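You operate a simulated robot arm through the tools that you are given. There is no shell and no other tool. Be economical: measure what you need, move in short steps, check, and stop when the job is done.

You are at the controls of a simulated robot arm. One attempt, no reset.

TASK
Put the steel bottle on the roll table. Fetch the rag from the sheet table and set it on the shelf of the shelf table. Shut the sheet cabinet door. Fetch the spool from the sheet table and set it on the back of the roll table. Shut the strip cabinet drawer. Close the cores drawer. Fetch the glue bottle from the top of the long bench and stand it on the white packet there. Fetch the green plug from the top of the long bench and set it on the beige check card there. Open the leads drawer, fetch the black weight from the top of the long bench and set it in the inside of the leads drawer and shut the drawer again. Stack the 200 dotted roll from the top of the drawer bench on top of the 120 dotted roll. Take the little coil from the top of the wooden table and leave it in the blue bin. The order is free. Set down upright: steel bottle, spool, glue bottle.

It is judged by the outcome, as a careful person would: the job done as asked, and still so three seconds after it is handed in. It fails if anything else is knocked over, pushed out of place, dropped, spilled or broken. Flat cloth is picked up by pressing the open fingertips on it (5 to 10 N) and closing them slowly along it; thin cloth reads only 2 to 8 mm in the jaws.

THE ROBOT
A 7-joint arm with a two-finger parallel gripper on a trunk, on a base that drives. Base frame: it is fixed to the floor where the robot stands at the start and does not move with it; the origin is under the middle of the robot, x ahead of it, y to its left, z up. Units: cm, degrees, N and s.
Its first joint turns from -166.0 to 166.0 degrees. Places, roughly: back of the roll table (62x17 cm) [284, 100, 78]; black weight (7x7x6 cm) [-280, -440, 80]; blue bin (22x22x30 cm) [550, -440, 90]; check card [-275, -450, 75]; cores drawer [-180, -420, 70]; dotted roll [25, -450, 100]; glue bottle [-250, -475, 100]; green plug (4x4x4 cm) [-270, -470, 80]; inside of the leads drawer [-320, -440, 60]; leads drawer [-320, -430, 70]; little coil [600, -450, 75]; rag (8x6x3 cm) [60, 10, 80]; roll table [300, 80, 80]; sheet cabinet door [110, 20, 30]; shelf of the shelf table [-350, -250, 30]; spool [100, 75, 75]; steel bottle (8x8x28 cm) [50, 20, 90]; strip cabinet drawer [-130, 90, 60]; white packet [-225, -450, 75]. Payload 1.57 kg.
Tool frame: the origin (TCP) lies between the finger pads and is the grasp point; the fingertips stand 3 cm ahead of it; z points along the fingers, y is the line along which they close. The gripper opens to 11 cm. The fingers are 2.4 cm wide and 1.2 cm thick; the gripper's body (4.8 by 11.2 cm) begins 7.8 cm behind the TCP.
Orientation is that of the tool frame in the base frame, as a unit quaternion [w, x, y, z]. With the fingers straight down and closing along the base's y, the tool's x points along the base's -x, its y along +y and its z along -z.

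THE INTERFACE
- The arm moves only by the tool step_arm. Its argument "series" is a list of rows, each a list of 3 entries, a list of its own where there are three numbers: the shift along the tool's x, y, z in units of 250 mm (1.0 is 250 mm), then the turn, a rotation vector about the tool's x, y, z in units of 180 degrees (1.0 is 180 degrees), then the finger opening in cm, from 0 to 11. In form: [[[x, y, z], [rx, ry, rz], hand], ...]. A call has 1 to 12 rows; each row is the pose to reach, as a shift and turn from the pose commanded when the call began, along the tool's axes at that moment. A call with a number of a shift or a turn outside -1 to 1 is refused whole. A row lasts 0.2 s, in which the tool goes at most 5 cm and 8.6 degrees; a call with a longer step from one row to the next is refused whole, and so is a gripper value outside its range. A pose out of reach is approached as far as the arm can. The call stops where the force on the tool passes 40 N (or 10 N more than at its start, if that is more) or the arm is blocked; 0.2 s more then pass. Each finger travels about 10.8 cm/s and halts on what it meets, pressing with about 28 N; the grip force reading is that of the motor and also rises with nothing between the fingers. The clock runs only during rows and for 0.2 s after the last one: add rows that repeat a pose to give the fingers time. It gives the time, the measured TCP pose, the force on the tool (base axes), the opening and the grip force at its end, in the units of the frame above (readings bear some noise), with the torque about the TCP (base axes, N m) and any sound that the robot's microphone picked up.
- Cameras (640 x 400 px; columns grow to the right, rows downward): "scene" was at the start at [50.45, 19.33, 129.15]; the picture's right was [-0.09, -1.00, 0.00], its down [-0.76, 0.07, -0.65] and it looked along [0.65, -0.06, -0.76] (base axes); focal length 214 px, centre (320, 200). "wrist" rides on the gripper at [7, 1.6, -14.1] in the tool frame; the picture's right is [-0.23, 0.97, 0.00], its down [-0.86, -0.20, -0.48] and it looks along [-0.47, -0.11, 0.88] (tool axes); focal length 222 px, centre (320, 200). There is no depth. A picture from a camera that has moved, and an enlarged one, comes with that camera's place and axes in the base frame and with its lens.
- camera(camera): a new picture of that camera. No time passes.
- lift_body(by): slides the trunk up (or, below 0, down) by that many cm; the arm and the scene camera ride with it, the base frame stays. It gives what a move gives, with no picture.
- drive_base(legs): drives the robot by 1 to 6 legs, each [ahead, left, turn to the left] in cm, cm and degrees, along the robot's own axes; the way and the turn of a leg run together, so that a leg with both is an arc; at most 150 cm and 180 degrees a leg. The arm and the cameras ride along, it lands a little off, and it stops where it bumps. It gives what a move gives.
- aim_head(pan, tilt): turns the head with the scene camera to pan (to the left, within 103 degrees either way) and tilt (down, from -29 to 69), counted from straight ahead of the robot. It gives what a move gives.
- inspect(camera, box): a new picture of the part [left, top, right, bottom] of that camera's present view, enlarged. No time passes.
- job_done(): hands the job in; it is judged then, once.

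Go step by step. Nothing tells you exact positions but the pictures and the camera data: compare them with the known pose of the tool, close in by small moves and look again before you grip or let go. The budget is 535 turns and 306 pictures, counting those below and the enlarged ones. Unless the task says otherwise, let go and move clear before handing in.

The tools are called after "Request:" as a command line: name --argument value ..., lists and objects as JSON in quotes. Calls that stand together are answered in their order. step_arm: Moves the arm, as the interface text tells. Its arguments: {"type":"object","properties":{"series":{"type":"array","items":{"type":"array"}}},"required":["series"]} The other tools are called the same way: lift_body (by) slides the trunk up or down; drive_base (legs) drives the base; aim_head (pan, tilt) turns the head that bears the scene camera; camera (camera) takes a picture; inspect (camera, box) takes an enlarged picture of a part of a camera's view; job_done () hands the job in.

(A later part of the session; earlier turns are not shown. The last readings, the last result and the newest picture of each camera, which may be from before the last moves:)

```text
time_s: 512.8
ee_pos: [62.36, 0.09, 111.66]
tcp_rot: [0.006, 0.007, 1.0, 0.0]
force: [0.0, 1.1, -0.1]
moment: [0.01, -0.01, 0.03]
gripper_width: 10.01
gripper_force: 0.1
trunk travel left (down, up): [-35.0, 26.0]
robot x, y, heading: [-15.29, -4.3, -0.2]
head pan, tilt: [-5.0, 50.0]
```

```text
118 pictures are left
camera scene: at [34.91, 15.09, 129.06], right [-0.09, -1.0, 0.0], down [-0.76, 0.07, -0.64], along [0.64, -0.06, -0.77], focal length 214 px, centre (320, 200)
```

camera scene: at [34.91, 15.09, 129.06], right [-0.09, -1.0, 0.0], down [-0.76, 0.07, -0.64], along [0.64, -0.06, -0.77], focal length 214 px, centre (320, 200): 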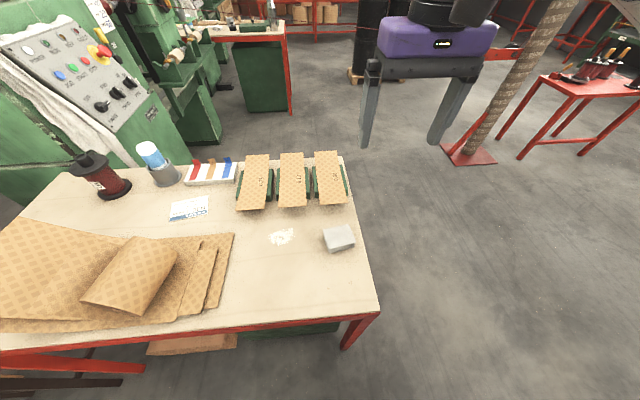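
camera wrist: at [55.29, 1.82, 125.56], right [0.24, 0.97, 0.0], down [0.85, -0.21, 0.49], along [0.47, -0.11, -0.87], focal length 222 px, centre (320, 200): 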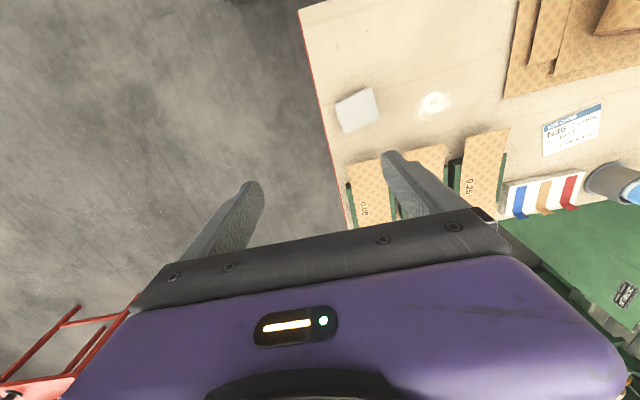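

Rag at [62,7.7], top ≈81, long side along y. I line up above it with a slight yaw and lower partway.

Request:
step_arm --series '[[[0.016, 0.15, 0.1], [0, 0, -0.02], 11], [[0.016, 0.3, 0.2], [0, 0, -0.045], 11], [[0.016, 0.3, 0.4], [0, 0, -0.045], 11], [[0.016, 0.3, 0.6], [0, 0, -0.045], 11], [[0.016, 0.3, 0.8], [0, 0, -0.045], 11], [[0.016, 0.3, 0.96], [0, 0, -0.045], 11], [[0.016, 0.3, 0.96], [0, 0, -0.045], 11]]'

Request:
camera --camera "wrist"

Request:
camera --camera "scene"

```text
time_s: 514.4
ee_pos: [62.55, 7.92, 87.72]
tcp_rot: [0.006, -0.064, 0.998, 0.001]
force: [0.7, 0.4, 0.2]
moment: [-0.03, 0.0, -0.02]
gripper_width: 11.01
gripper_force: 0.1
trunk travel left (down, up): [-35.0, 26.0]
robot x, y, heading: [-15.53, -3.99, -0.0]
head pan, tilt: [-5.0, 50.0]
```

```text
117 pictures are left
camera wrist: at [55.23, 8.57, 101.74], right [0.1, 0.99, 0.0], down [0.87, -0.09, 0.49], along [0.49, -0.05, -0.87], focal length 222 px, centre (320, 200)
```

wrist: 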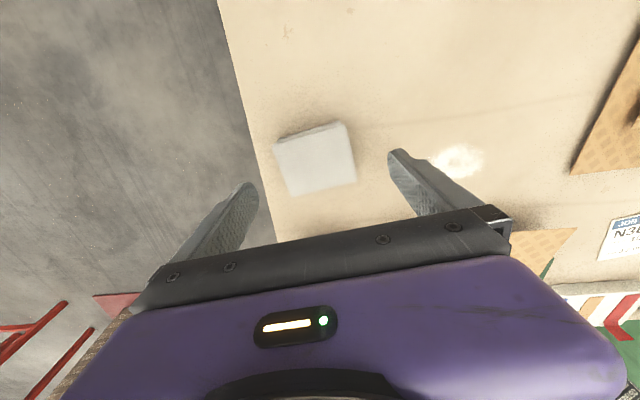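

```text
116 pictures are left
camera scene: at [34.9, 15.09, 129.06], right [-0.09, -1.0, 0.0], down [-0.76, 0.07, -0.64], along [0.64, -0.06, -0.77], focal length 214 px, centre (320, 200)
```

scene: 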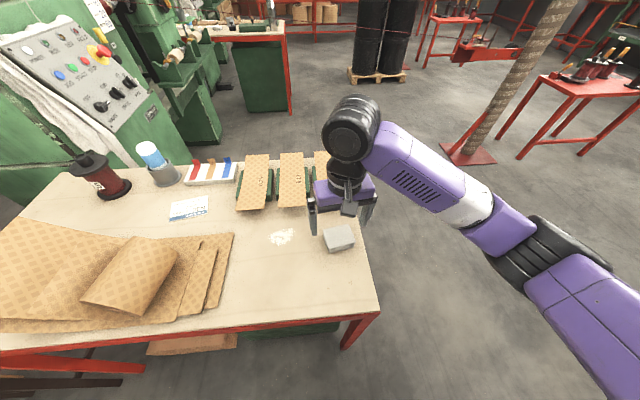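

Request:
step_arm --series '[[[0.012, -0.014, 0.12], [0, 0, 0], 9.5], [[0.012, -0.014, 0.22], [0, 0, 0], 9.5], [[0.012, -0.014, 0.24], [0, 0, 0], 9.5], [[0.012, -0.014, 0.26], [0, 0, 0], 9.5], [[0.012, -0.014, 0.28], [0, 0, 0], 9.5], [[0.012, -0.014, 0.3], [0, 0, 0], 9.5]]'

Request:
camera --camera "wrist"

```text
time_s: 515.8
ee_pos: [62.18, 7.61, 81.06]
tcp_rot: [0.009, -0.065, 0.998, 0.0]
force: [-10.1, 0.4, 23.2]
moment: [-0.79, 0.46, -0.63]
gripper_width: 9.46
gripper_force: 0.0
trunk travel left (down, up): [-35.0, 26.0]
robot x, y, heading: [-15.68, -4.22, -0.3]
head pan, tilt: [-5.0, 50.0]
stopped in row 6: the force on the tool passed its limit at 49 N (the readings are from after the stop); the commanded pose is now the measured one
```

```text
115 pictures are left
camera wrist: at [54.84, 8.14, 94.96], right [0.1, 0.99, 0.0], down [0.87, -0.09, 0.49], along [0.49, -0.05, -0.87], focal length 222 px, centre (320, 200)
```

wrist: 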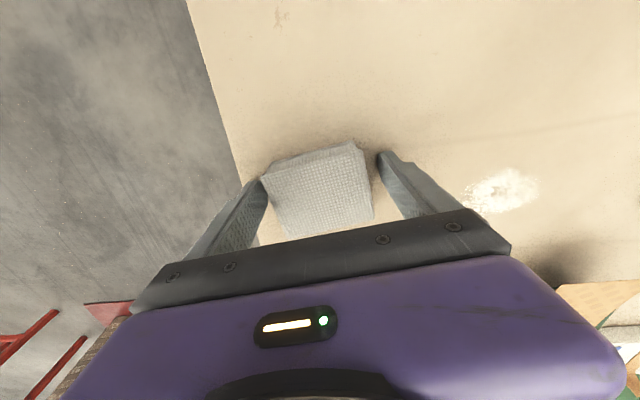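

Fingertips touched the table (z≈78). I rise 3 mm and close on the rag.

Request:
step_arm --series '[[[0, 0, -0.014], [0, 0, 0], 9.4], [[0, 0, -0.014], [0, 0, 0], 8.4], [[0, 0, -0.014], [0, 0, 0], 7.4], [[0, 0, -0.014], [0, 0, 0], 6.4], [[0, 0, -0.014], [0, 0, 0], 5.4], [[0, 0, -0.014], [0, 0, 0], 4.4], [[0, 0, -0.014], [0, 0, 0], 3], [[0, 0, -0.014], [0, 0, 0], 3]]'

Request:
camera --camera "wrist"

```text
time_s: 517.5
ee_pos: [62.42, 7.63, 81.16]
tcp_rot: [0.008, -0.064, 0.998, 0.0]
force: [0.1, 0.0, 0.5]
moment: [0.01, -0.04, 0.02]
gripper_width: 7.39
gripper_force: 27.9
trunk travel left (down, up): [-35.0, 26.0]
robot x, y, heading: [-15.6, -4.06, -0.1]
head pan, tilt: [-5.0, 50.0]
```

```text
114 pictures are left
camera wrist: at [54.97, 8.22, 95.14], right [0.1, 0.99, 0.0], down [0.87, -0.09, 0.49], along [0.49, -0.05, -0.87], focal length 222 px, centre (320, 200)
```

wrist: 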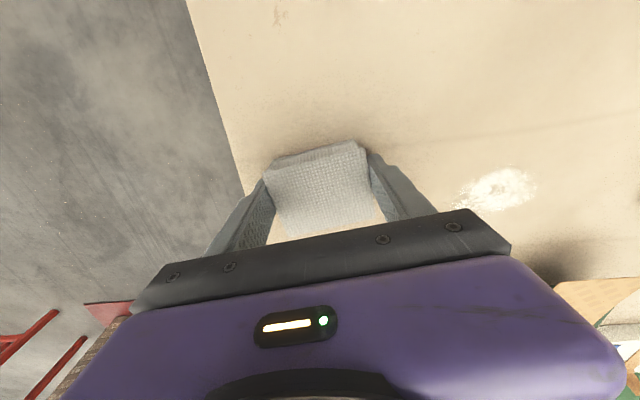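

Rag gripped (7.4 cm). I lift it and drive the known route: south, then west along the benches toward the shelf table.

Request:
step_arm --series '[[[0, 0, -0.1], [0, 0, 0], 3], [[0, 0, -0.25], [0, 0, 0], 3], [[0, 0, -0.43], [0, 0, 0], 3], [[0, 0, -0.61], [0, 0, 0], 3], [[0, 0, -0.8], [0, 0, 0], 3], [[0, 0, -1.0], [0, 0, 0], 3], [[0, 0, -1.0], [0, 0, 0], 3]]'

Request:
camera --camera "wrist"

Request:
drive_base --legs '[[0, -65, 0], [64, 0, 0], [0, -125, 0], [0, -120, 0], [0, 0, -90]]'

```text
time_s: 519.1
ee_pos: [61.94, 7.71, 106.35]
tcp_rot: [0.008, -0.064, 0.998, 0.0]
force: [-0.9, -0.2, -0.3]
moment: [0.01, 0.02, -0.02]
gripper_width: 7.41
gripper_force: 28.6
trunk travel left (down, up): [-35.0, 26.0]
robot x, y, heading: [-15.21, -4.25, 0.1]
head pan, tilt: [-5.0, 50.0]
```

```text
113 pictures are left
camera wrist: at [54.6, 8.25, 120.36], right [0.1, 0.99, 0.0], down [0.87, -0.09, 0.49], along [0.49, -0.05, -0.87], focal length 222 px, centre (320, 200)
```

wrist: 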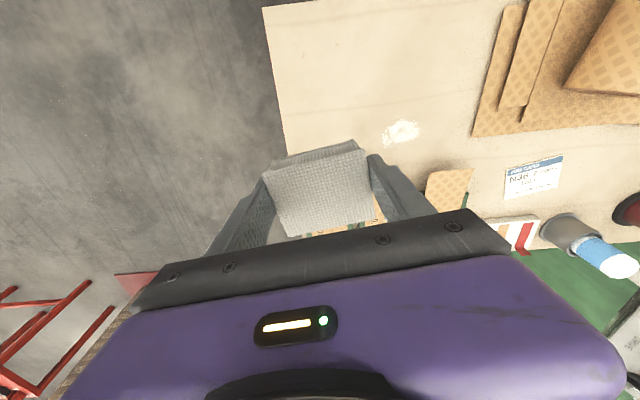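

```text
time_s: 541.1
ee_pos: [66.15, -387.02, 106.45]
tcp_rot: [0.007, 0.646, 0.763, -0.005]
force: [-1.0, -0.2, -1.1]
moment: [0.01, -0.03, 0.0]
gripper_width: 7.37
gripper_force: 27.9
trunk travel left (down, up): [-35.0, 26.0]
robot x, y, heading: [51.4, -309.62, -88.3]
head pan, tilt: [-5.0, 50.0]
```

Request:
lift_body --by 18

Request:
drive_base --legs '[[0, -95, -1.7], [40, 0, 0], [0, -150, 0], [0, -66, 0], [22, 0, 0], [-40, 0, 0]]'

Request:
aim_head --pan 10 --tilt 45

Request:
camera --camera "scene"

```text
time_s: 543.1
ee_pos: [66.14, -386.95, 124.36]
tcp_rot: [0.007, 0.646, 0.763, -0.005]
force: [0.3, -1.0, -0.4]
moment: [-0.05, -0.01, 0.01]
gripper_width: 7.39
gripper_force: 28.0
trunk travel left (down, up): [-53.0, 8.0]
robot x, y, heading: [51.8, -309.62, -88.3]
head pan, tilt: [-5.0, 50.0]
```

```text
time_s: 563.9
ee_pos: [-244.7, -415.4, 124.4]
tcp_rot: [0.006, 0.647, 0.762, -0.005]
force: [0.1, 0.0, -0.9]
moment: [0.02, 0.03, 0.02]
gripper_width: 7.37
gripper_force: 28.4
trunk travel left (down, up): [-53.0, 8.0]
robot x, y, heading: [-259.48, -338.25, -88.3]
head pan, tilt: [-5.0, 50.0]
```

```text
time_s: 564.6
ee_pos: [-244.76, -415.48, 124.24]
tcp_rot: [0.006, 0.648, 0.762, -0.006]
force: [0.9, -0.3, 0.5]
moment: [0.01, 0.03, 0.02]
gripper_width: 7.4
gripper_force: 27.7
trunk travel left (down, up): [-53.0, 8.0]
robot x, y, heading: [-259.3, -338.22, -88.1]
head pan, tilt: [10.0, 45.0]
```

```text
112 pictures are left
camera scene: at [-236.2, -388.27, 147.75], right [-0.98, -0.2, 0.0], down [-0.14, 0.69, -0.71], along [0.14, -0.69, -0.71], focal length 214 px, centre (320, 200)
```

scene: 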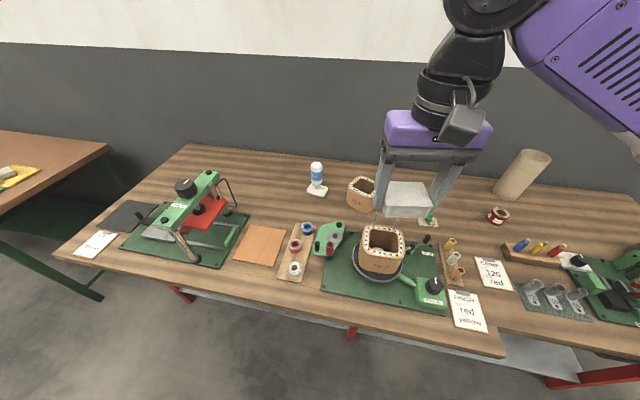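

All fine on the long bench. I turn west and slide north beside the shelf table.

Request:
drive_base --legs '[[0, 0, -91.5], [0, -85, 0]]'

Request:
aim_head --pan 0 --tilt 45

Request:
camera --camera "scene"

```text
time_s: 573.1
ee_pos: [-337.06, -264.65, 124.3]
tcp_rot: [0.0, 0.998, 0.07, -0.007]
force: [-0.1, -0.6, -0.6]
moment: [-0.06, -0.01, 0.01]
gripper_width: 7.35
gripper_force: 28.1
trunk travel left (down, up): [-53.0, 8.0]
robot x, y, heading: [-259.51, -252.33, -179.5]
head pan, tilt: [10.0, 45.0]
```

```text
time_s: 573.8
ee_pos: [-337.02, -264.57, 124.35]
tcp_rot: [0.0, 0.998, 0.07, -0.009]
force: [0.2, 0.1, -0.5]
moment: [0.03, -0.03, -0.04]
gripper_width: 7.37
gripper_force: 28.4
trunk travel left (down, up): [-53.0, 8.0]
robot x, y, heading: [-259.75, -251.83, -179.4]
head pan, tilt: [0.0, 45.0]
```

```text
111 pictures are left
camera scene: at [-310.23, -272.25, 147.75], right [-0.01, 1.0, 0.0], down [0.71, 0.01, -0.71], along [-0.71, -0.01, -0.71], focal length 214 px, centre (320, 200)
```

scene: 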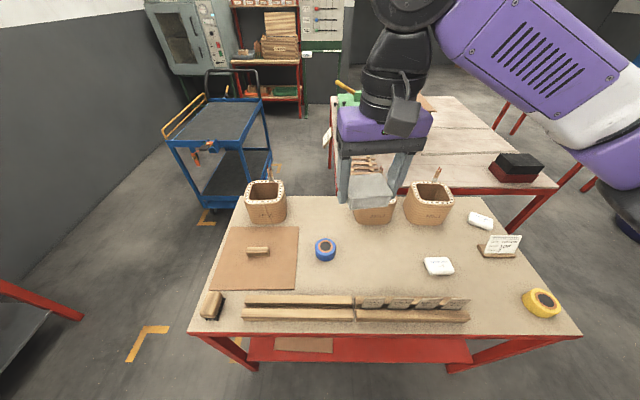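

The shelf's open front faces me; a brown sheet lies on its left part, so I'll aim for y≈-245. I shift the base and bring the arm to the right-hand pose I used for low pushing.

Request:
drive_base --legs '[[-8, 38, 0]]'

Request:
step_arm --series '[[[0.08, -0.16, 0], [0, 0, 0], 3], [[0.16, -0.32, 0], [0, 0, 0], 3], [[0.24, -0.48, 0], [0, 0, 0], 3], [[0.32, -0.64, 0], [0, 0, 0], 3], [[0.4, -0.8, 0], [0, 0, 0], 3], [[0.48, -0.96, 0], [0, 0, 0], 3]]'

Request:
step_arm --series '[[[0.08, -0.16, 0], [0, 0, 0], 3], [[0.16, -0.32, 0], [0, 0, 0], 3], [[0.24, -0.48, 0], [0, 0, 0], 3], [[0.32, -0.64, 0], [0, 0, 0], 3], [[0.4, -0.8, 0], [0, 0, 0], 3], [[0.48, -0.96, 0], [0, 0, 0], 3]]'

Request:
step_arm --series '[[[0.07, -0.16, 0], [0, 0, 0], 3], [[0.12, -0.34, 0], [0, 0, 0], 3], [[0.12, -0.34, 0], [0, 0, -0.025], 3]]'

```text
time_s: 576.3
ee_pos: [-328.32, -303.09, 124.4]
tcp_rot: [0.001, 0.997, 0.073, -0.008]
force: [0.3, 0.5, -0.7]
moment: [-0.03, -0.01, -0.03]
gripper_width: 7.37
gripper_force: 27.8
trunk travel left (down, up): [-53.0, 8.0]
robot x, y, heading: [-250.59, -290.22, -179.4]
head pan, tilt: [0.0, 45.0]
```

```text
time_s: 577.7
ee_pos: [-320.06, -277.6, 123.91]
tcp_rot: [0.0, 0.997, 0.075, -0.008]
force: [-0.8, -0.2, -1.0]
moment: [0.03, -0.03, -0.03]
gripper_width: 7.4
gripper_force: 27.9
trunk travel left (down, up): [-53.0, 8.0]
robot x, y, heading: [-250.86, -290.08, -179.1]
head pan, tilt: [0.0, 45.0]
```

```text
time_s: 579.1
ee_pos: [-311.65, -252.08, 123.85]
tcp_rot: [0.001, 0.997, 0.074, -0.008]
force: [0.4, -0.4, -0.8]
moment: [0.01, -0.03, 0.02]
gripper_width: 7.36
gripper_force: 28.5
trunk travel left (down, up): [-53.0, 8.0]
robot x, y, heading: [-251.22, -289.87, -179.0]
head pan, tilt: [0.0, 45.0]
```

```text
time_s: 579.9
ee_pos: [-309.69, -243.1, 123.81]
tcp_rot: [0.0, 0.994, 0.112, -0.008]
force: [0.0, -0.1, -0.6]
moment: [0.02, 0.0, -0.01]
gripper_width: 7.39
gripper_force: 28.1
trunk travel left (down, up): [-53.0, 8.0]
robot x, y, heading: [-251.51, -289.64, -179.5]
head pan, tilt: [0.0, 45.0]
```

Request:
step_arm --series '[[[0, 0, 0], [0, 0, 0.04], 3], [[0, 0, 0], [0, 0, 0.07], 3], [[0, 0, 0], [0, 0, 0.07], 3]]'

Request:
lift_body --by -50

Request:
step_arm --series '[[[0, 0, 0.1], [0, -0.04, 0], 3], [[0, 0, 0.2], [0, -0.08, 0], 3], [[0, 0, 0.3], [0, -0.12, 0], 3], [[0, 0, 0.4], [0, -0.16, 0], 3], [[0, 0, 0.5], [0, -0.2, 0], 3], [[0, 0, 0.6], [0, -0.24, 0], 3], [[0, 0, 0.7], [0, -0.28, 0], 3], [[0, 0, 0.8], [0, -0.32, 0], 3], [[0, 0, 0.9], [0, -0.36, 0], 3], [[0, 0, 1.0], [0, -0.4, 0], 3], [[0, 0, 1.0], [0, -0.4, 0], 3]]'

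Request:
camera --camera "wrist"

Request:
aim_head --pan -20 --tilt 60

Request:
camera --camera "scene"

```text
time_s: 580.7
ee_pos: [-309.79, -243.12, 123.95]
tcp_rot: [0.002, 1.0, 0.003, -0.008]
force: [0.3, -0.2, 1.1]
moment: [-0.04, -0.02, -0.01]
gripper_width: 7.38
gripper_force: 28.0
trunk travel left (down, up): [-53.0, 8.0]
robot x, y, heading: [-250.55, -289.91, -179.1]
head pan, tilt: [0.0, 45.0]
```

```text
refused: -50 is not a number from -40 to 40
```

```text
time_s: 583.1
ee_pos: [-310.14, -243.42, 98.85]
tcp_rot: [0.003, 0.804, 0.001, -0.594]
force: [0.6, 0.5, 0.5]
moment: [-0.01, -0.01, 0.01]
gripper_width: 7.38
gripper_force: 28.3
trunk travel left (down, up): [-53.0, 8.0]
robot x, y, heading: [-250.95, -290.27, -179.1]
head pan, tilt: [0.0, 45.0]
```

```text
110 pictures are left
camera wrist: at [-294.56, -245.05, 96.16], right [-0.06, -0.97, 0.22], down [0.21, 0.2, 0.96], along [-0.98, 0.1, 0.19], focal length 222 px, centre (320, 200)
```

wrist: 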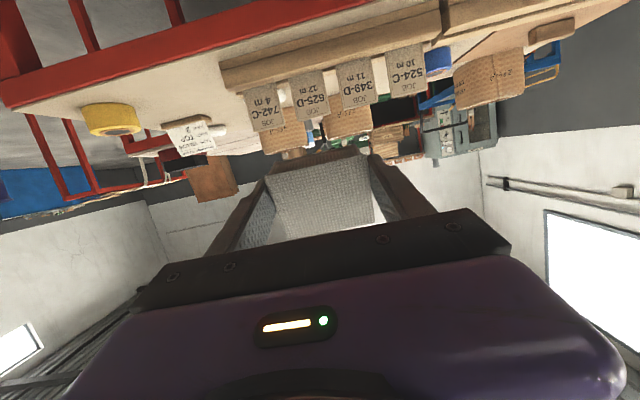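

```text
time_s: 583.9
ee_pos: [-310.22, -243.4, 98.74]
tcp_rot: [0.004, 0.805, 0.002, -0.594]
force: [0.1, -0.1, -0.8]
moment: [-0.01, -0.03, -0.02]
gripper_width: 7.38
gripper_force: 27.8
trunk travel left (down, up): [-53.0, 8.0]
robot x, y, heading: [-251.13, -289.87, -179.0]
head pan, tilt: [-20.0, 60.0]
```

```text
109 pictures are left
camera scene: at [-299.63, -308.24, 145.81], right [0.33, 0.95, 0.0], down [0.82, -0.28, -0.5], along [-0.47, 0.16, -0.87], focal length 214 px, centre (320, 200)
```

scene: 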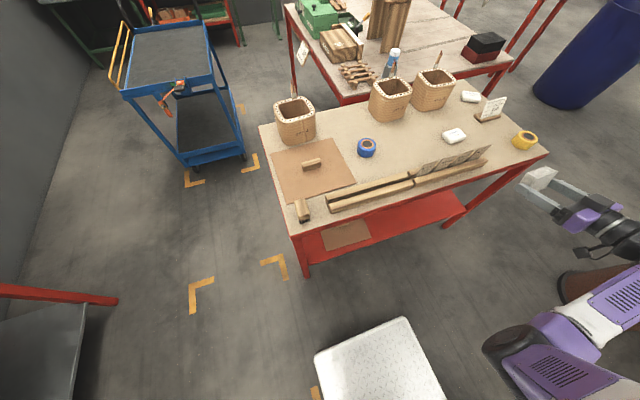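

The tool is tilted and outside the table edge. I lower the trunk in two steps.

Request:
lift_body --by -40

Request:
lift_body --by -12

Request:
camera --camera "wrist"

Request:
camera --camera "scene"

```text
time_s: 587.7
ee_pos: [-310.11, -243.43, 58.73]
tcp_rot: [0.003, 0.804, 0.001, -0.594]
force: [0.1, -0.7, -0.4]
moment: [0.02, -0.02, 0.02]
gripper_width: 7.4
gripper_force: 28.1
trunk travel left (down, up): [-13.0, 48.0]
robot x, y, heading: [-250.6, -289.81, -178.9]
head pan, tilt: [-20.0, 60.0]
```

```text
time_s: 589.2
ee_pos: [-310.11, -243.38, 46.76]
tcp_rot: [0.004, 0.804, 0.002, -0.594]
force: [0.2, 0.0, 0.4]
moment: [0.01, 0.01, 0.01]
gripper_width: 7.35
gripper_force: 28.4
trunk travel left (down, up): [-1.0, 60.0]
robot x, y, heading: [-250.69, -289.53, -179.3]
head pan, tilt: [-20.0, 60.0]
```

```text
108 pictures are left
camera wrist: at [-294.56, -245.05, 44.21], right [-0.06, -0.97, 0.22], down [0.21, 0.2, 0.96], along [-0.98, 0.1, 0.19], focal length 222 px, centre (320, 200)
```

wrist: 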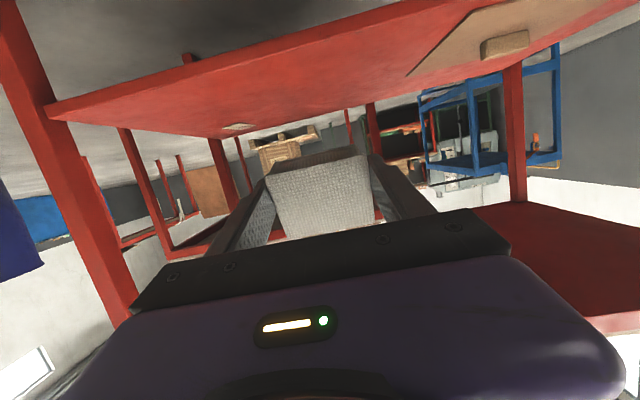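

```text
107 pictures are left
camera scene: at [-299.63, -308.24, 93.81], right [0.33, 0.94, 0.0], down [0.82, -0.28, -0.5], along [-0.47, 0.16, -0.87], focal length 214 px, centre (320, 200)
```

scene: 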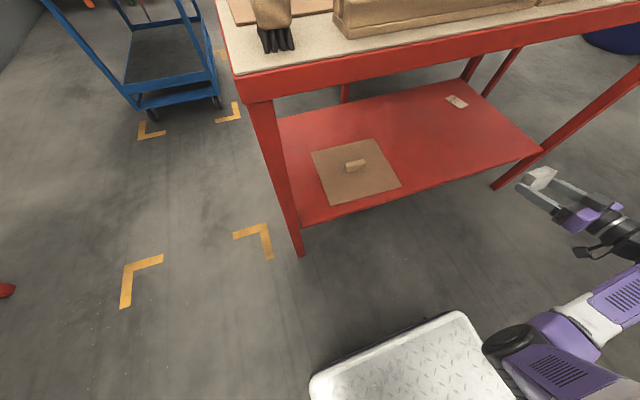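

The shelf is clearly visible (z≈28), free around y -245. I extend the fingers with the rag in over the shelf.

Request:
step_arm --series '[[[-0.053, 0, 0.172], [0, 0, 0], 3], [[-0.106, 0, 0.344], [0, 0, 0], 3], [[-0.159, 0, 0.516], [0, 0, 0], 3], [[-0.212, 0, 0.688], [0, 0, 0], 3], [[-0.26, 0, 0.84], [0, 0, 0], 3], [[-0.26, 0, 0.84], [0, 0, 0], 3]]'

Request:
camera --camera "scene"

Request:
camera --camera "wrist"

```text
time_s: 590.6
ee_pos: [-332.01, -243.27, 46.63]
tcp_rot: [0.002, 0.805, 0.0, -0.594]
force: [0.5, 0.5, -0.5]
moment: [0.02, -0.02, -0.02]
gripper_width: 7.38
gripper_force: 27.7
trunk travel left (down, up): [-1.0, 60.0]
robot x, y, heading: [-251.28, -289.82, -179.4]
head pan, tilt: [-20.0, 60.0]
```

```text
106 pictures are left
camera scene: at [-299.63, -308.25, 93.8], right [0.33, 0.94, 0.0], down [0.82, -0.28, -0.5], along [-0.47, 0.16, -0.87], focal length 214 px, centre (320, 200)
```

scene: 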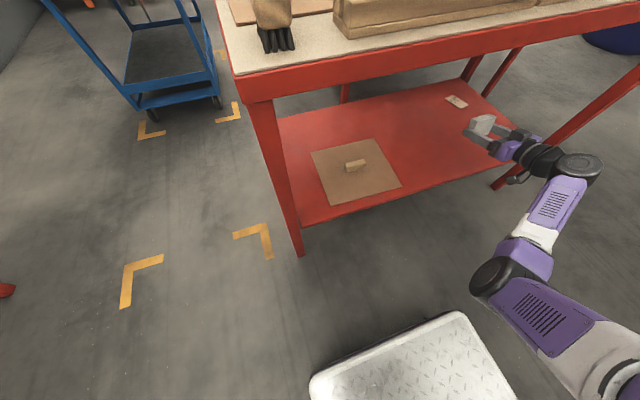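

```text
105 pictures are left
camera wrist: at [-316.49, -244.96, 44.17], right [-0.06, -0.97, 0.22], down [0.21, 0.2, 0.96], along [-0.98, 0.1, 0.19], focal length 222 px, centre (320, 200)
```

wrist: 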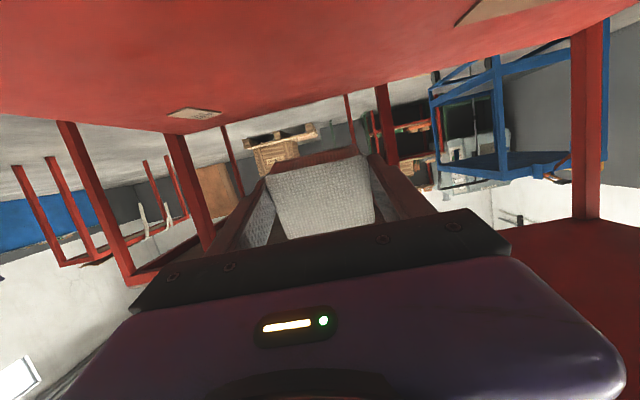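

Request:
drive_base --legs '[[7, 0, 0]]'

Request:
step_arm --series '[[[0.08, 0, 0.024], [0, 0.03, 0], 3], [[0.16, 0, 0.048], [0, 0.06, 0], 3], [[0.24, 0, 0.072], [0, 0.1, 0], 3], [[0.3, 0, 0.09], [0, 0.1, 0], 3], [[0.3, 0, 0.09], [0, 0.1, 0], 3]]'

Request:
camera --camera "scene"

Request:
camera --camera "wrist"

```text
time_s: 591.6
ee_pos: [-338.91, -243.51, 46.67]
tcp_rot: [0.003, 0.804, 0.002, -0.594]
force: [-0.6, -0.3, 0.0]
moment: [-0.03, 0.0, 0.0]
gripper_width: 7.37
gripper_force: 27.6
trunk travel left (down, up): [-1.0, 60.0]
robot x, y, heading: [-257.84, -290.34, -179.2]
head pan, tilt: [-20.0, 60.0]
```

```text
time_s: 592.8
ee_pos: [-338.83, -243.41, 38.87]
tcp_rot: [0.003, 0.888, 0.002, -0.461]
force: [-0.4, 0.9, -0.1]
moment: [0.0, 0.0, 0.0]
gripper_width: 7.4
gripper_force: 28.5
trunk travel left (down, up): [-1.0, 60.0]
robot x, y, heading: [-258.18, -290.25, -179.0]
head pan, tilt: [-20.0, 60.0]
```

```text
104 pictures are left
camera scene: at [-306.58, -308.36, 93.81], right [0.33, 0.94, 0.0], down [0.82, -0.28, -0.5], along [-0.47, 0.16, -0.87], focal length 214 px, centre (320, 200)
```

scene: 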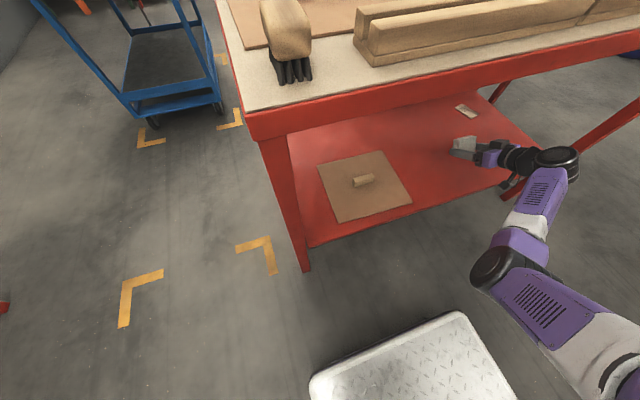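

```text
103 pictures are left
camera wrist: at [-323.37, -245.14, 41.21], right [-0.12, -0.97, 0.19], down [-0.1, 0.2, 0.97], along [-0.99, 0.1, -0.12], focal length 222 px, centre (320, 200)
```

wrist: 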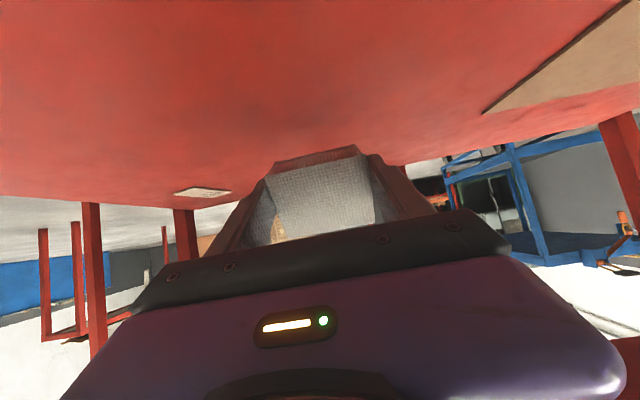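

Request:
step_arm --series '[[[0.08, 0, 0.056], [0, 0, 0], 3], [[0.13, 0, 0.092], [0, 0, 0], 3], [[0.15, 0, 0.106], [0, 0, 0], 3], [[0.17, 0, 0.12], [0, 0, 0], 3], [[0.19, 0, 0.134], [0, 0, 0], 3], [[0.21, 0, 0.148], [0, 0, 0], 3], [[0.23, 0, 0.162], [0, 0, 0], 3], [[0.25, 0, 0.176], [0, 0, 0], 3]]'

Request:
camera --camera "wrist"

Request:
inspect --camera "scene" --box '[420, 90, 580, 210]'

```text
time_s: 594.5
ee_pos: [-339.34, -243.13, 32.81]
tcp_rot: [-0.001, 0.884, 0.003, -0.467]
force: [1.6, 0.0, 10.3]
moment: [-0.15, 0.06, 0.04]
gripper_width: 7.38
gripper_force: 28.1
trunk travel left (down, up): [-1.0, 60.0]
robot x, y, heading: [-257.81, -289.88, -179.0]
head pan, tilt: [-20.0, 60.0]
stopped in row 8: the force on the tool passed its limit at 53 N (the readings are from after the stop); the commanded pose is now the measured one
```

```text
102 pictures are left
camera wrist: at [-323.72, -244.83, 34.82], right [-0.12, -0.98, 0.18], down [-0.09, 0.19, 0.98], along [-0.99, 0.1, -0.11], focal length 222 px, centre (320, 200)
```

wrist: 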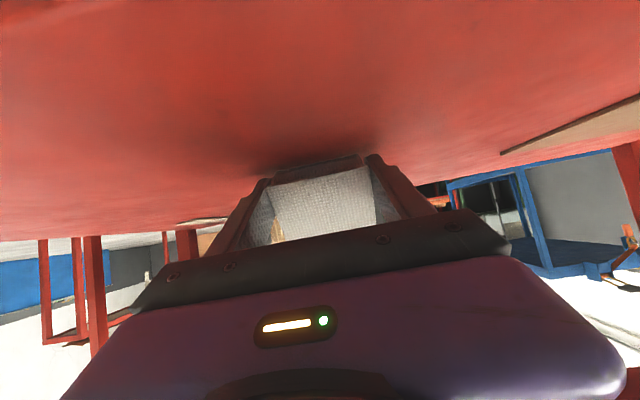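

```text
3.33 times, centred on (500, 150) of scene
camera zoom: at [-306.56, -308.38, 93.76], right [0.33, 0.94, 0.0], down [0.82, -0.28, -0.5], along [-0.47, 0.16, -0.87], focal length 715 px, centre (-280, 367)
```

zoom: 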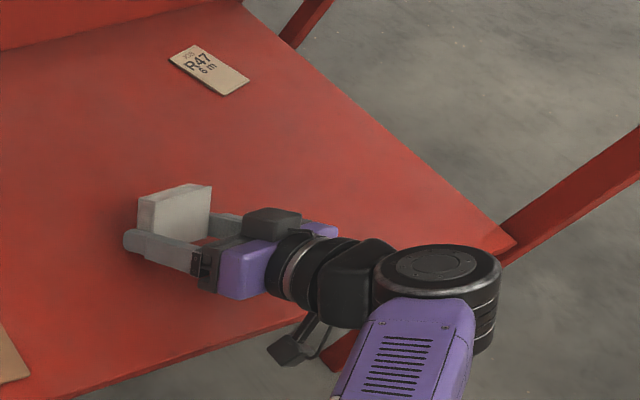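

The rag's edge rests on the shelf. I open the fingers and draw back.

Request:
step_arm --series '[[[0, 0, -0.01], [0, 0, 0], 7.5], [[0, 0, -0.01], [0, 0, 0], 8.5], [[0, 0, -0.01], [0, 0, 0], 9.5], [[0, 0, -0.01], [0, 0, 0], 10.5], [[0, 0, -0.01], [0, 0, 0], 10.5]]'

Request:
step_arm --series '[[[0.06, 0, -0.16], [0, 0, 0], 10.5], [[0.14, 0, -0.32], [0, 0, 0], 10.5], [[0.23, 0, -0.48], [0, 0, 0], 10.5], [[0.32, 0, -0.64], [0, 0, 0], 10.5], [[0.41, 0, -0.8], [0, 0, 0], 10.5]]'

Request:
camera --camera "scene"

Request:
inspect --camera "scene" --box '[380, 80, 600, 220]'

```text
time_s: 595.7
ee_pos: [-338.93, -243.28, 32.68]
tcp_rot: [0.0, 0.884, 0.003, -0.467]
force: [7.4, 7.1, 11.1]
moment: [-0.42, 0.02, 0.29]
gripper_width: 9.89
gripper_force: 0.1
trunk travel left (down, up): [-1.0, 60.0]
robot x, y, heading: [-257.97, -289.93, -178.8]
head pan, tilt: [-20.0, 60.0]
```

```text
time_s: 596.9
ee_pos: [-316.64, -243.31, 35.37]
tcp_rot: [0.0, 0.884, 0.003, -0.467]
force: [0.3, -0.2, -0.8]
moment: [-0.04, -0.02, 0.0]
gripper_width: 10.51
gripper_force: 0.2
trunk travel left (down, up): [-1.0, 60.0]
robot x, y, heading: [-257.91, -289.91, -179.2]
head pan, tilt: [-20.0, 60.0]
```

```text
100 pictures are left
camera scene: at [-306.57, -308.38, 93.81], right [0.33, 0.94, 0.0], down [0.82, -0.28, -0.5], along [-0.47, 0.16, -0.87], focal length 214 px, centre (320, 200)
```

scene: 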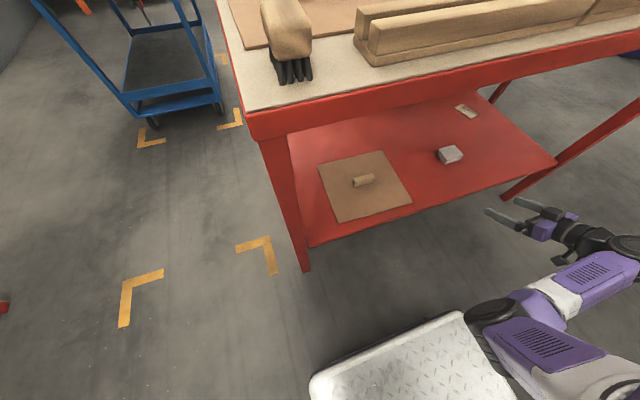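

```text
2.86 times, centred on (490, 150) of scene
camera zoom: at [-306.57, -308.38, 93.81], right [0.33, 0.94, 0.0], down [0.82, -0.28, -0.5], along [-0.47, 0.16, -0.87], focal length 613 px, centre (-166, 343)
```

zoom: 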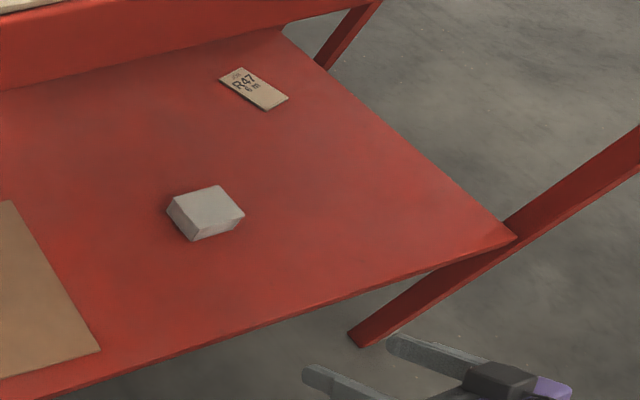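

The rag lies flat on the shelf. I back off slightly, raise the trunk, and bring the tool vertical.

Request:
drive_base --legs '[[-6, 0, 0]]'

Request:
lift_body --by 40

Request:
lift_body --by 15

Request:
step_arm --series '[[[-0.05, 0, -0.04], [0, 0.045, 0], 6], [[-0.1, 0, -0.08], [0, 0.09, 0], 4], [[-0.2, 0, -0.12], [0, 0.135, 0], 3], [[-0.3, 0, -0.16], [0, 0.18, 0], 3], [[-0.4, 0, -0.2], [0, 0.225, 0], 3], [[-0.5, 0, -0.24], [0, 0.27, 0], 3], [[-0.6, 0, -0.3], [0, 0.309, 0], 3], [[-0.7, 0, -0.4], [0, 0.309, 0], 3], [[-0.8, 0, -0.5], [0, 0.309, 0], 3]]'

```text
time_s: 597.8
ee_pos: [-310.63, -243.02, 35.29]
tcp_rot: [0.001, 0.885, 0.003, -0.466]
force: [-0.1, -1.2, -0.1]
moment: [0.0, 0.01, -0.01]
gripper_width: 10.51
gripper_force: 0.0
trunk travel left (down, up): [-1.0, 60.0]
robot x, y, heading: [-251.83, -289.64, -179.3]
head pan, tilt: [-20.0, 60.0]
```

```text
time_s: 601.7
ee_pos: [-310.61, -243.05, 75.34]
tcp_rot: [0.0, 0.885, 0.002, -0.466]
force: [-0.2, -0.2, -0.7]
moment: [-0.01, 0.0, -0.03]
gripper_width: 10.49
gripper_force: 0.1
trunk travel left (down, up): [-41.0, 20.0]
robot x, y, heading: [-251.88, -290.04, -179.2]
head pan, tilt: [-20.0, 60.0]
```

```text
time_s: 603.4
ee_pos: [-310.68, -243.06, 90.36]
tcp_rot: [0.001, 0.884, 0.003, -0.467]
force: [0.2, -0.9, -0.8]
moment: [0.03, 0.02, 0.0]
gripper_width: 10.52
gripper_force: 0.1
trunk travel left (down, up): [-56.0, 5.0]
robot x, y, heading: [-251.87, -290.02, -179.1]
head pan, tilt: [-20.0, 60.0]
```

```text
time_s: 605.4
ee_pos: [-311.6, -243.19, 114.08]
tcp_rot: [0.0, 1.0, 0.002, 0.002]
force: [-0.2, 0.6, -0.8]
moment: [-0.01, 0.0, -0.03]
gripper_width: 3.01
gripper_force: 0.1
trunk travel left (down, up): [-56.0, 5.0]
robot x, y, heading: [-252.07, -289.52, -179.2]
head pan, tilt: [-20.0, 60.0]
```

Request:
lift_body --by 5

Request:
drive_base --legs '[[0, 46, 0], [0, 0, 89.5], [18, 0, 0], [0, 150, 0], [0, 62, 0], [-40, 0, 0]]'

Request:
drive_base --legs '[[0, 92, 0], [0, 0, 90]]'

```text
time_s: 606.3
ee_pos: [-311.68, -243.17, 119.11]
tcp_rot: [0.0, 1.0, 0.001, 0.0]
force: [0.1, -0.2, 0.4]
moment: [-0.02, 0.0, 0.01]
gripper_width: 3.01
gripper_force: 0.1
trunk travel left (down, up): [-61.0, 0.0]
robot x, y, heading: [-251.55, -289.66, -179.2]
head pan, tilt: [-20.0, 60.0]
```

```text
time_s: 626.2
ee_pos: [-87.79, -366.54, 119.02]
tcp_rot: [-0.001, 0.697, 0.717, 0.0]
force: [-0.8, 0.8, 0.6]
moment: [0.02, 0.01, 0.01]
gripper_width: 3.02
gripper_force: 0.0
trunk travel left (down, up): [-61.0, 0.0]
robot x, y, heading: [-42.34, -305.4, -87.8]
head pan, tilt: [-20.0, 60.0]
```

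```text
time_s: 634.8
ee_pos: [108.19, -349.82, 118.95]
tcp_rot: [-0.001, 0.004, 1.0, -0.001]
force: [-0.3, -0.6, -0.6]
moment: [-0.01, 0.01, -0.03]
gripper_width: 3.01
gripper_force: 0.0
trunk travel left (down, up): [-61.0, 0.0]
robot x, y, heading: [49.3, -302.22, 0.2]
head pan, tilt: [-20.0, 60.0]
```

Next is the sheet cabinet door on the table's east side. I drive north again and around to face it from the south.

Request:
drive_base --legs '[[0, 120, 0], [0, 110, 0], [62, 0, 0]]'

Request:
aim_head --pan 75 --tilt 45

Request:
camera --camera "scene"

```text
time_s: 649.1
ee_pos: [170.14, -125.06, 119.14]
tcp_rot: [-0.001, 0.02, 1.0, -0.001]
force: [-0.3, -0.1, -0.2]
moment: [0.0, -0.01, 0.0]
gripper_width: 3.0
gripper_force: 0.2
trunk travel left (down, up): [-61.0, 0.0]
robot x, y, heading: [112.37, -75.65, -1.4]
head pan, tilt: [-20.0, 60.0]
```

```text
time_s: 650.8
ee_pos: [170.41, -125.03, 119.06]
tcp_rot: [0.0, 0.019, 1.0, -0.001]
force: [-0.3, -0.2, 0.4]
moment: [0.01, 0.0, -0.01]
gripper_width: 2.99
gripper_force: 0.0
trunk travel left (down, up): [-61.0, 0.0]
robot x, y, heading: [112.92, -75.55, -1.3]
head pan, tilt: [75.0, 45.0]
```

```text
98 pictures are left
camera scene: at [158.39, -49.2, 155.75], right [0.96, -0.29, 0.0], down [-0.2, -0.68, -0.71], along [0.2, 0.68, -0.71], focal length 214 px, centre (320, 200)
```

scene: 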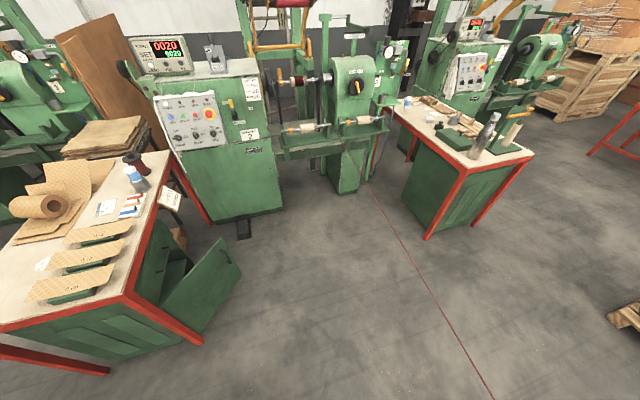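

The door is open about 37° with its free edge near [124,37], hinged near [100,6], z 8..52. I'll face west and push it shut with level fingers at y≈28.

Request:
drive_base --legs '[[0, 15, 1.3], [0, 0, 90], [0, 0, 90], [-53, -43, 0]]'

Request:
aim_head --pan -20 --tilt 50

Request:
camera --camera "scene"

```text
time_s: 663.1
ee_pos: [108.12, 29.99, 119.18]
tcp_rot: [-0.001, 1.0, -0.012, 0.001]
force: [-0.1, 0.0, -0.6]
moment: [0.03, 0.0, 0.0]
gripper_width: 3.0
gripper_force: 0.1
trunk travel left (down, up): [-61.0, 0.0]
robot x, y, heading: [166.57, -18.38, 178.8]
head pan, tilt: [75.0, 45.0]
```

```text
time_s: 664.9
ee_pos: [108.11, 29.92, 119.13]
tcp_rot: [-0.001, 1.0, -0.011, 0.002]
force: [-0.3, 0.1, -0.1]
moment: [0.02, 0.01, 0.03]
gripper_width: 2.99
gripper_force: 0.2
trunk travel left (down, up): [-61.0, 0.0]
robot x, y, heading: [166.58, -18.36, 179.4]
head pan, tilt: [-20.0, 50.0]
```

```text
97 pictures are left
camera scene: at [116.33, -35.02, 155.06], right [0.35, 0.94, 0.0], down [0.72, -0.27, -0.64], along [-0.6, 0.23, -0.77], focal length 214 px, centre (320, 200)
```

scene: 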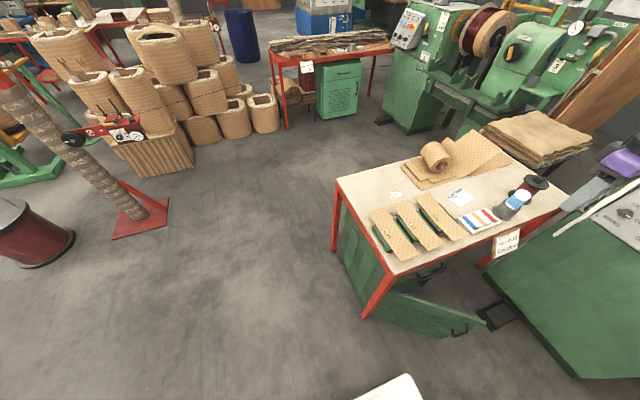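

I draw the arm back to clear the door, lower, and level the closed fingers.

Request:
step_arm --series '[[[0.17, 0, 0], [0, 0, 0], 1], [[0.34, 0, 0], [0, 0, 0], 0], [[0.51, 0, 0], [0, 0, 0], 0], [[0.64, 0.02, 0], [0, 0, 0], 0], [[0.64, 0.02, 0], [0, 0, 0], 0]]'

Request:
lift_body --by -26

Request:
step_arm --series '[[[0, 0, 0.08], [0, -0.045, 0], 0], [[0, 0, 0.16], [0, -0.09, 0], 0], [[0, 0, 0.24], [0, -0.135, 0], 0], [[0, 0, 0.32], [0, -0.18, 0], 0], [[0, 0, 0.4], [0, -0.225, 0], 0], [[0, 0, 0.48], [0, -0.27, 0], 0], [[0, 0, 0.56], [0, -0.315, 0], 0], [[0, 0, 0.6], [0, -0.36, 0], 0], [[0, 0, 0.64], [0, -0.405, 0], 0], [[0, 0, 0.64], [0, -0.45, 0], 0], [[0, 0, 0.64], [0, -0.49, 0], 0], [[0, 0, 0.64], [0, -0.49, 0], 0]]'

Request:
lift_body --by -34

Request:
camera --camera "wrist"

Request:
camera --camera "scene"

```text
time_s: 666.0
ee_pos: [124.02, 29.24, 119.2]
tcp_rot: [0.0, 1.0, -0.011, 0.001]
force: [-0.4, 0.0, -0.6]
moment: [0.01, -0.01, -0.01]
gripper_width: 0.0
gripper_force: 21.6
trunk travel left (down, up): [-61.0, 0.0]
robot x, y, heading: [166.17, -18.37, 179.2]
head pan, tilt: [-20.0, 50.0]
```

```text
time_s: 668.7
ee_pos: [124.19, 29.21, 93.23]
tcp_rot: [-0.001, 1.0, -0.011, 0.001]
force: [-0.6, -0.2, -0.2]
moment: [0.0, 0.0, -0.02]
gripper_width: 0.0
gripper_force: 21.3
trunk travel left (down, up): [-35.0, 26.0]
robot x, y, heading: [166.57, -18.32, 179.1]
head pan, tilt: [-20.0, 50.0]
```

```text
time_s: 671.3
ee_pos: [124.11, 29.25, 77.23]
tcp_rot: [-0.01, 0.718, -0.008, -0.696]
force: [0.7, 0.3, -0.5]
moment: [0.0, 0.04, 0.0]
gripper_width: 0.03
gripper_force: 21.0
trunk travel left (down, up): [-35.0, 26.0]
robot x, y, heading: [166.43, -18.4, 179.3]
head pan, tilt: [-20.0, 50.0]
```

```text
time_s: 674.6
ee_pos: [124.01, 29.24, 43.19]
tcp_rot: [-0.008, 0.719, -0.007, -0.695]
force: [0.2, -0.1, -0.1]
moment: [-0.02, 0.03, 0.01]
gripper_width: 0.01
gripper_force: 21.4
trunk travel left (down, up): [-1.0, 60.0]
robot x, y, heading: [166.49, -18.38, 179.1]
head pan, tilt: [-20.0, 50.0]
```

```text
96 pictures are left
camera wrist: at [138.27, 27.19, 36.61], right [-0.03, -0.97, 0.23], down [0.46, 0.19, 0.87], along [-0.89, 0.13, 0.44], focal length 222 px, centre (320, 200)
```

wrist: 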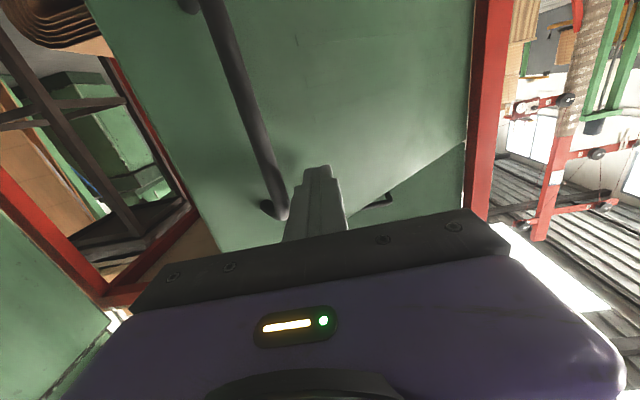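

```text
95 pictures are left
camera scene: at [116.34, -35.03, 95.07], right [0.35, 0.94, 0.0], down [0.72, -0.27, -0.64], along [-0.6, 0.23, -0.77], focal length 214 px, centre (320, 200)
```

scene: 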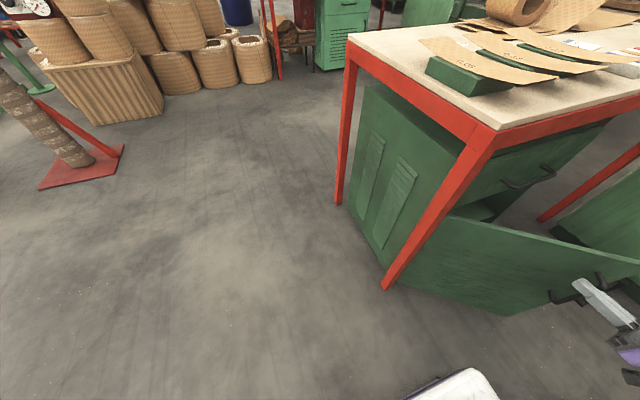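

The fingertip is in front of the door, beside its handle. I push west.

Request:
step_arm --series '[[[0, 0, 0.06], [0, 0, 0], 0], [[0, 0, 0.12], [0, 0, 0], 0], [[0, 0, 0.18], [0, 0, 0], 0], [[0, 0, 0.24], [0, 0, 0], 0], [[0, 0, 0.3], [0, 0, 0], 0], [[0, 0, 0.36], [0, 0, 0], 0], [[0, 0, 0.42], [0, 0, 0], 0], [[0, 0, 0.48], [0, 0, 0], 0], [[0, 0, 0.54], [0, 0, 0], 0], [[0, 0, 0.6], [0, 0, 0], 0]]'

Request:
camera --camera "wrist"

Request:
camera --camera "scene"

```text
time_s: 676.9
ee_pos: [108.88, 29.48, 42.64]
tcp_rot: [-0.009, 0.718, -0.008, -0.696]
force: [-0.5, -0.2, 0.5]
moment: [0.01, 0.02, -0.02]
gripper_width: 0.0
gripper_force: 22.2
trunk travel left (down, up): [-1.0, 60.0]
robot x, y, heading: [166.71, -18.33, 179.1]
head pan, tilt: [-20.0, 50.0]
```

```text
94 pictures are left
camera wrist: at [123.14, 27.47, 36.06], right [-0.03, -0.97, 0.23], down [0.46, 0.19, 0.87], along [-0.89, 0.13, 0.44], focal length 222 px, centre (320, 200)
```

wrist: 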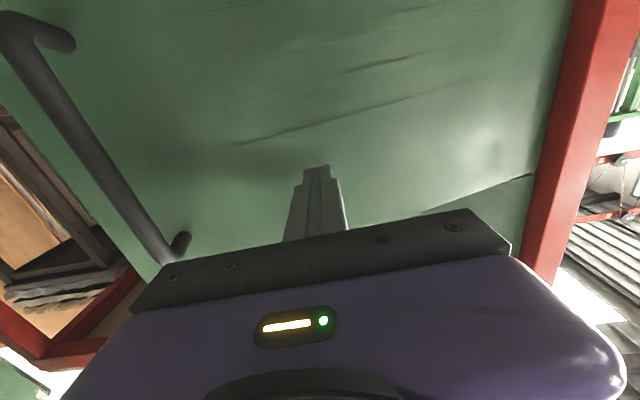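

```text
93 pictures are left
camera scene: at [116.34, -35.02, 95.06], right [0.35, 0.94, 0.0], down [0.72, -0.27, -0.64], along [-0.6, 0.23, -0.77], focal length 214 px, centre (320, 200)
```

scene: 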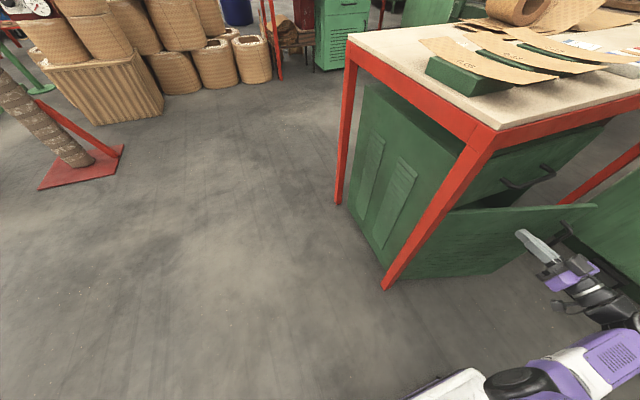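

The door is swinging shut. I keep pushing until it stops.

Request:
step_arm --series '[[[0, 0, 0.06], [0, 0, 0], 0], [[0, 0, 0.12], [0, 0, 0], 0], [[0, 0, 0.18], [0, 0, 0], 0], [[0, 0, 0.24], [0, 0, 0], 0], [[0, 0, 0.3], [0, 0, 0], 0], [[0, 0, 0.36], [0, 0, 0], 0], [[0, 0, 0.42], [0, 0, 0], 0], [[0, 0, 0.48], [0, 0, 0], 0], [[0, 0, 0.54], [0, 0, 0], 0], [[0, 0, 0.6], [0, 0, 0], 0]]'

Request:
camera --camera "wrist"

Request:
camera --camera "scene"

```text
time_s: 678.4
ee_pos: [99.9, 29.7, 42.53]
tcp_rot: [-0.009, 0.716, -0.008, -0.698]
force: [3.5, -1.4, 2.6]
moment: [-0.03, 0.13, 0.08]
gripper_width: 0.01
gripper_force: 20.8
trunk travel left (down, up): [-1.0, 60.0]
robot x, y, heading: [166.44, -18.01, 179.5]
head pan, tilt: [-20.0, 50.0]
stopped in row 7: the force on the tool passed its limit at 60 N (the readings are from after the stop); the commanded pose is now the measured one
```

```text
92 pictures are left
camera wrist: at [114.18, 27.76, 35.81], right [-0.03, -0.97, 0.23], down [0.46, 0.19, 0.87], along [-0.89, 0.13, 0.44], focal length 222 px, centre (320, 200)
```

wrist: 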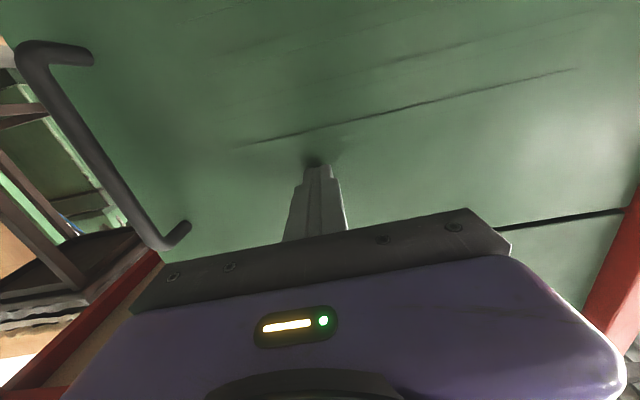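

```text
91 pictures are left
camera scene: at [116.37, -35.04, 95.07], right [0.35, 0.94, 0.0], down [0.72, -0.27, -0.64], along [-0.6, 0.23, -0.77], focal length 214 px, centre (320, 200)
```

scene: 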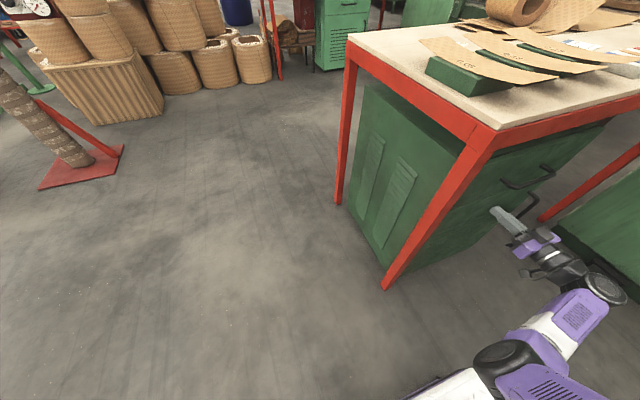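

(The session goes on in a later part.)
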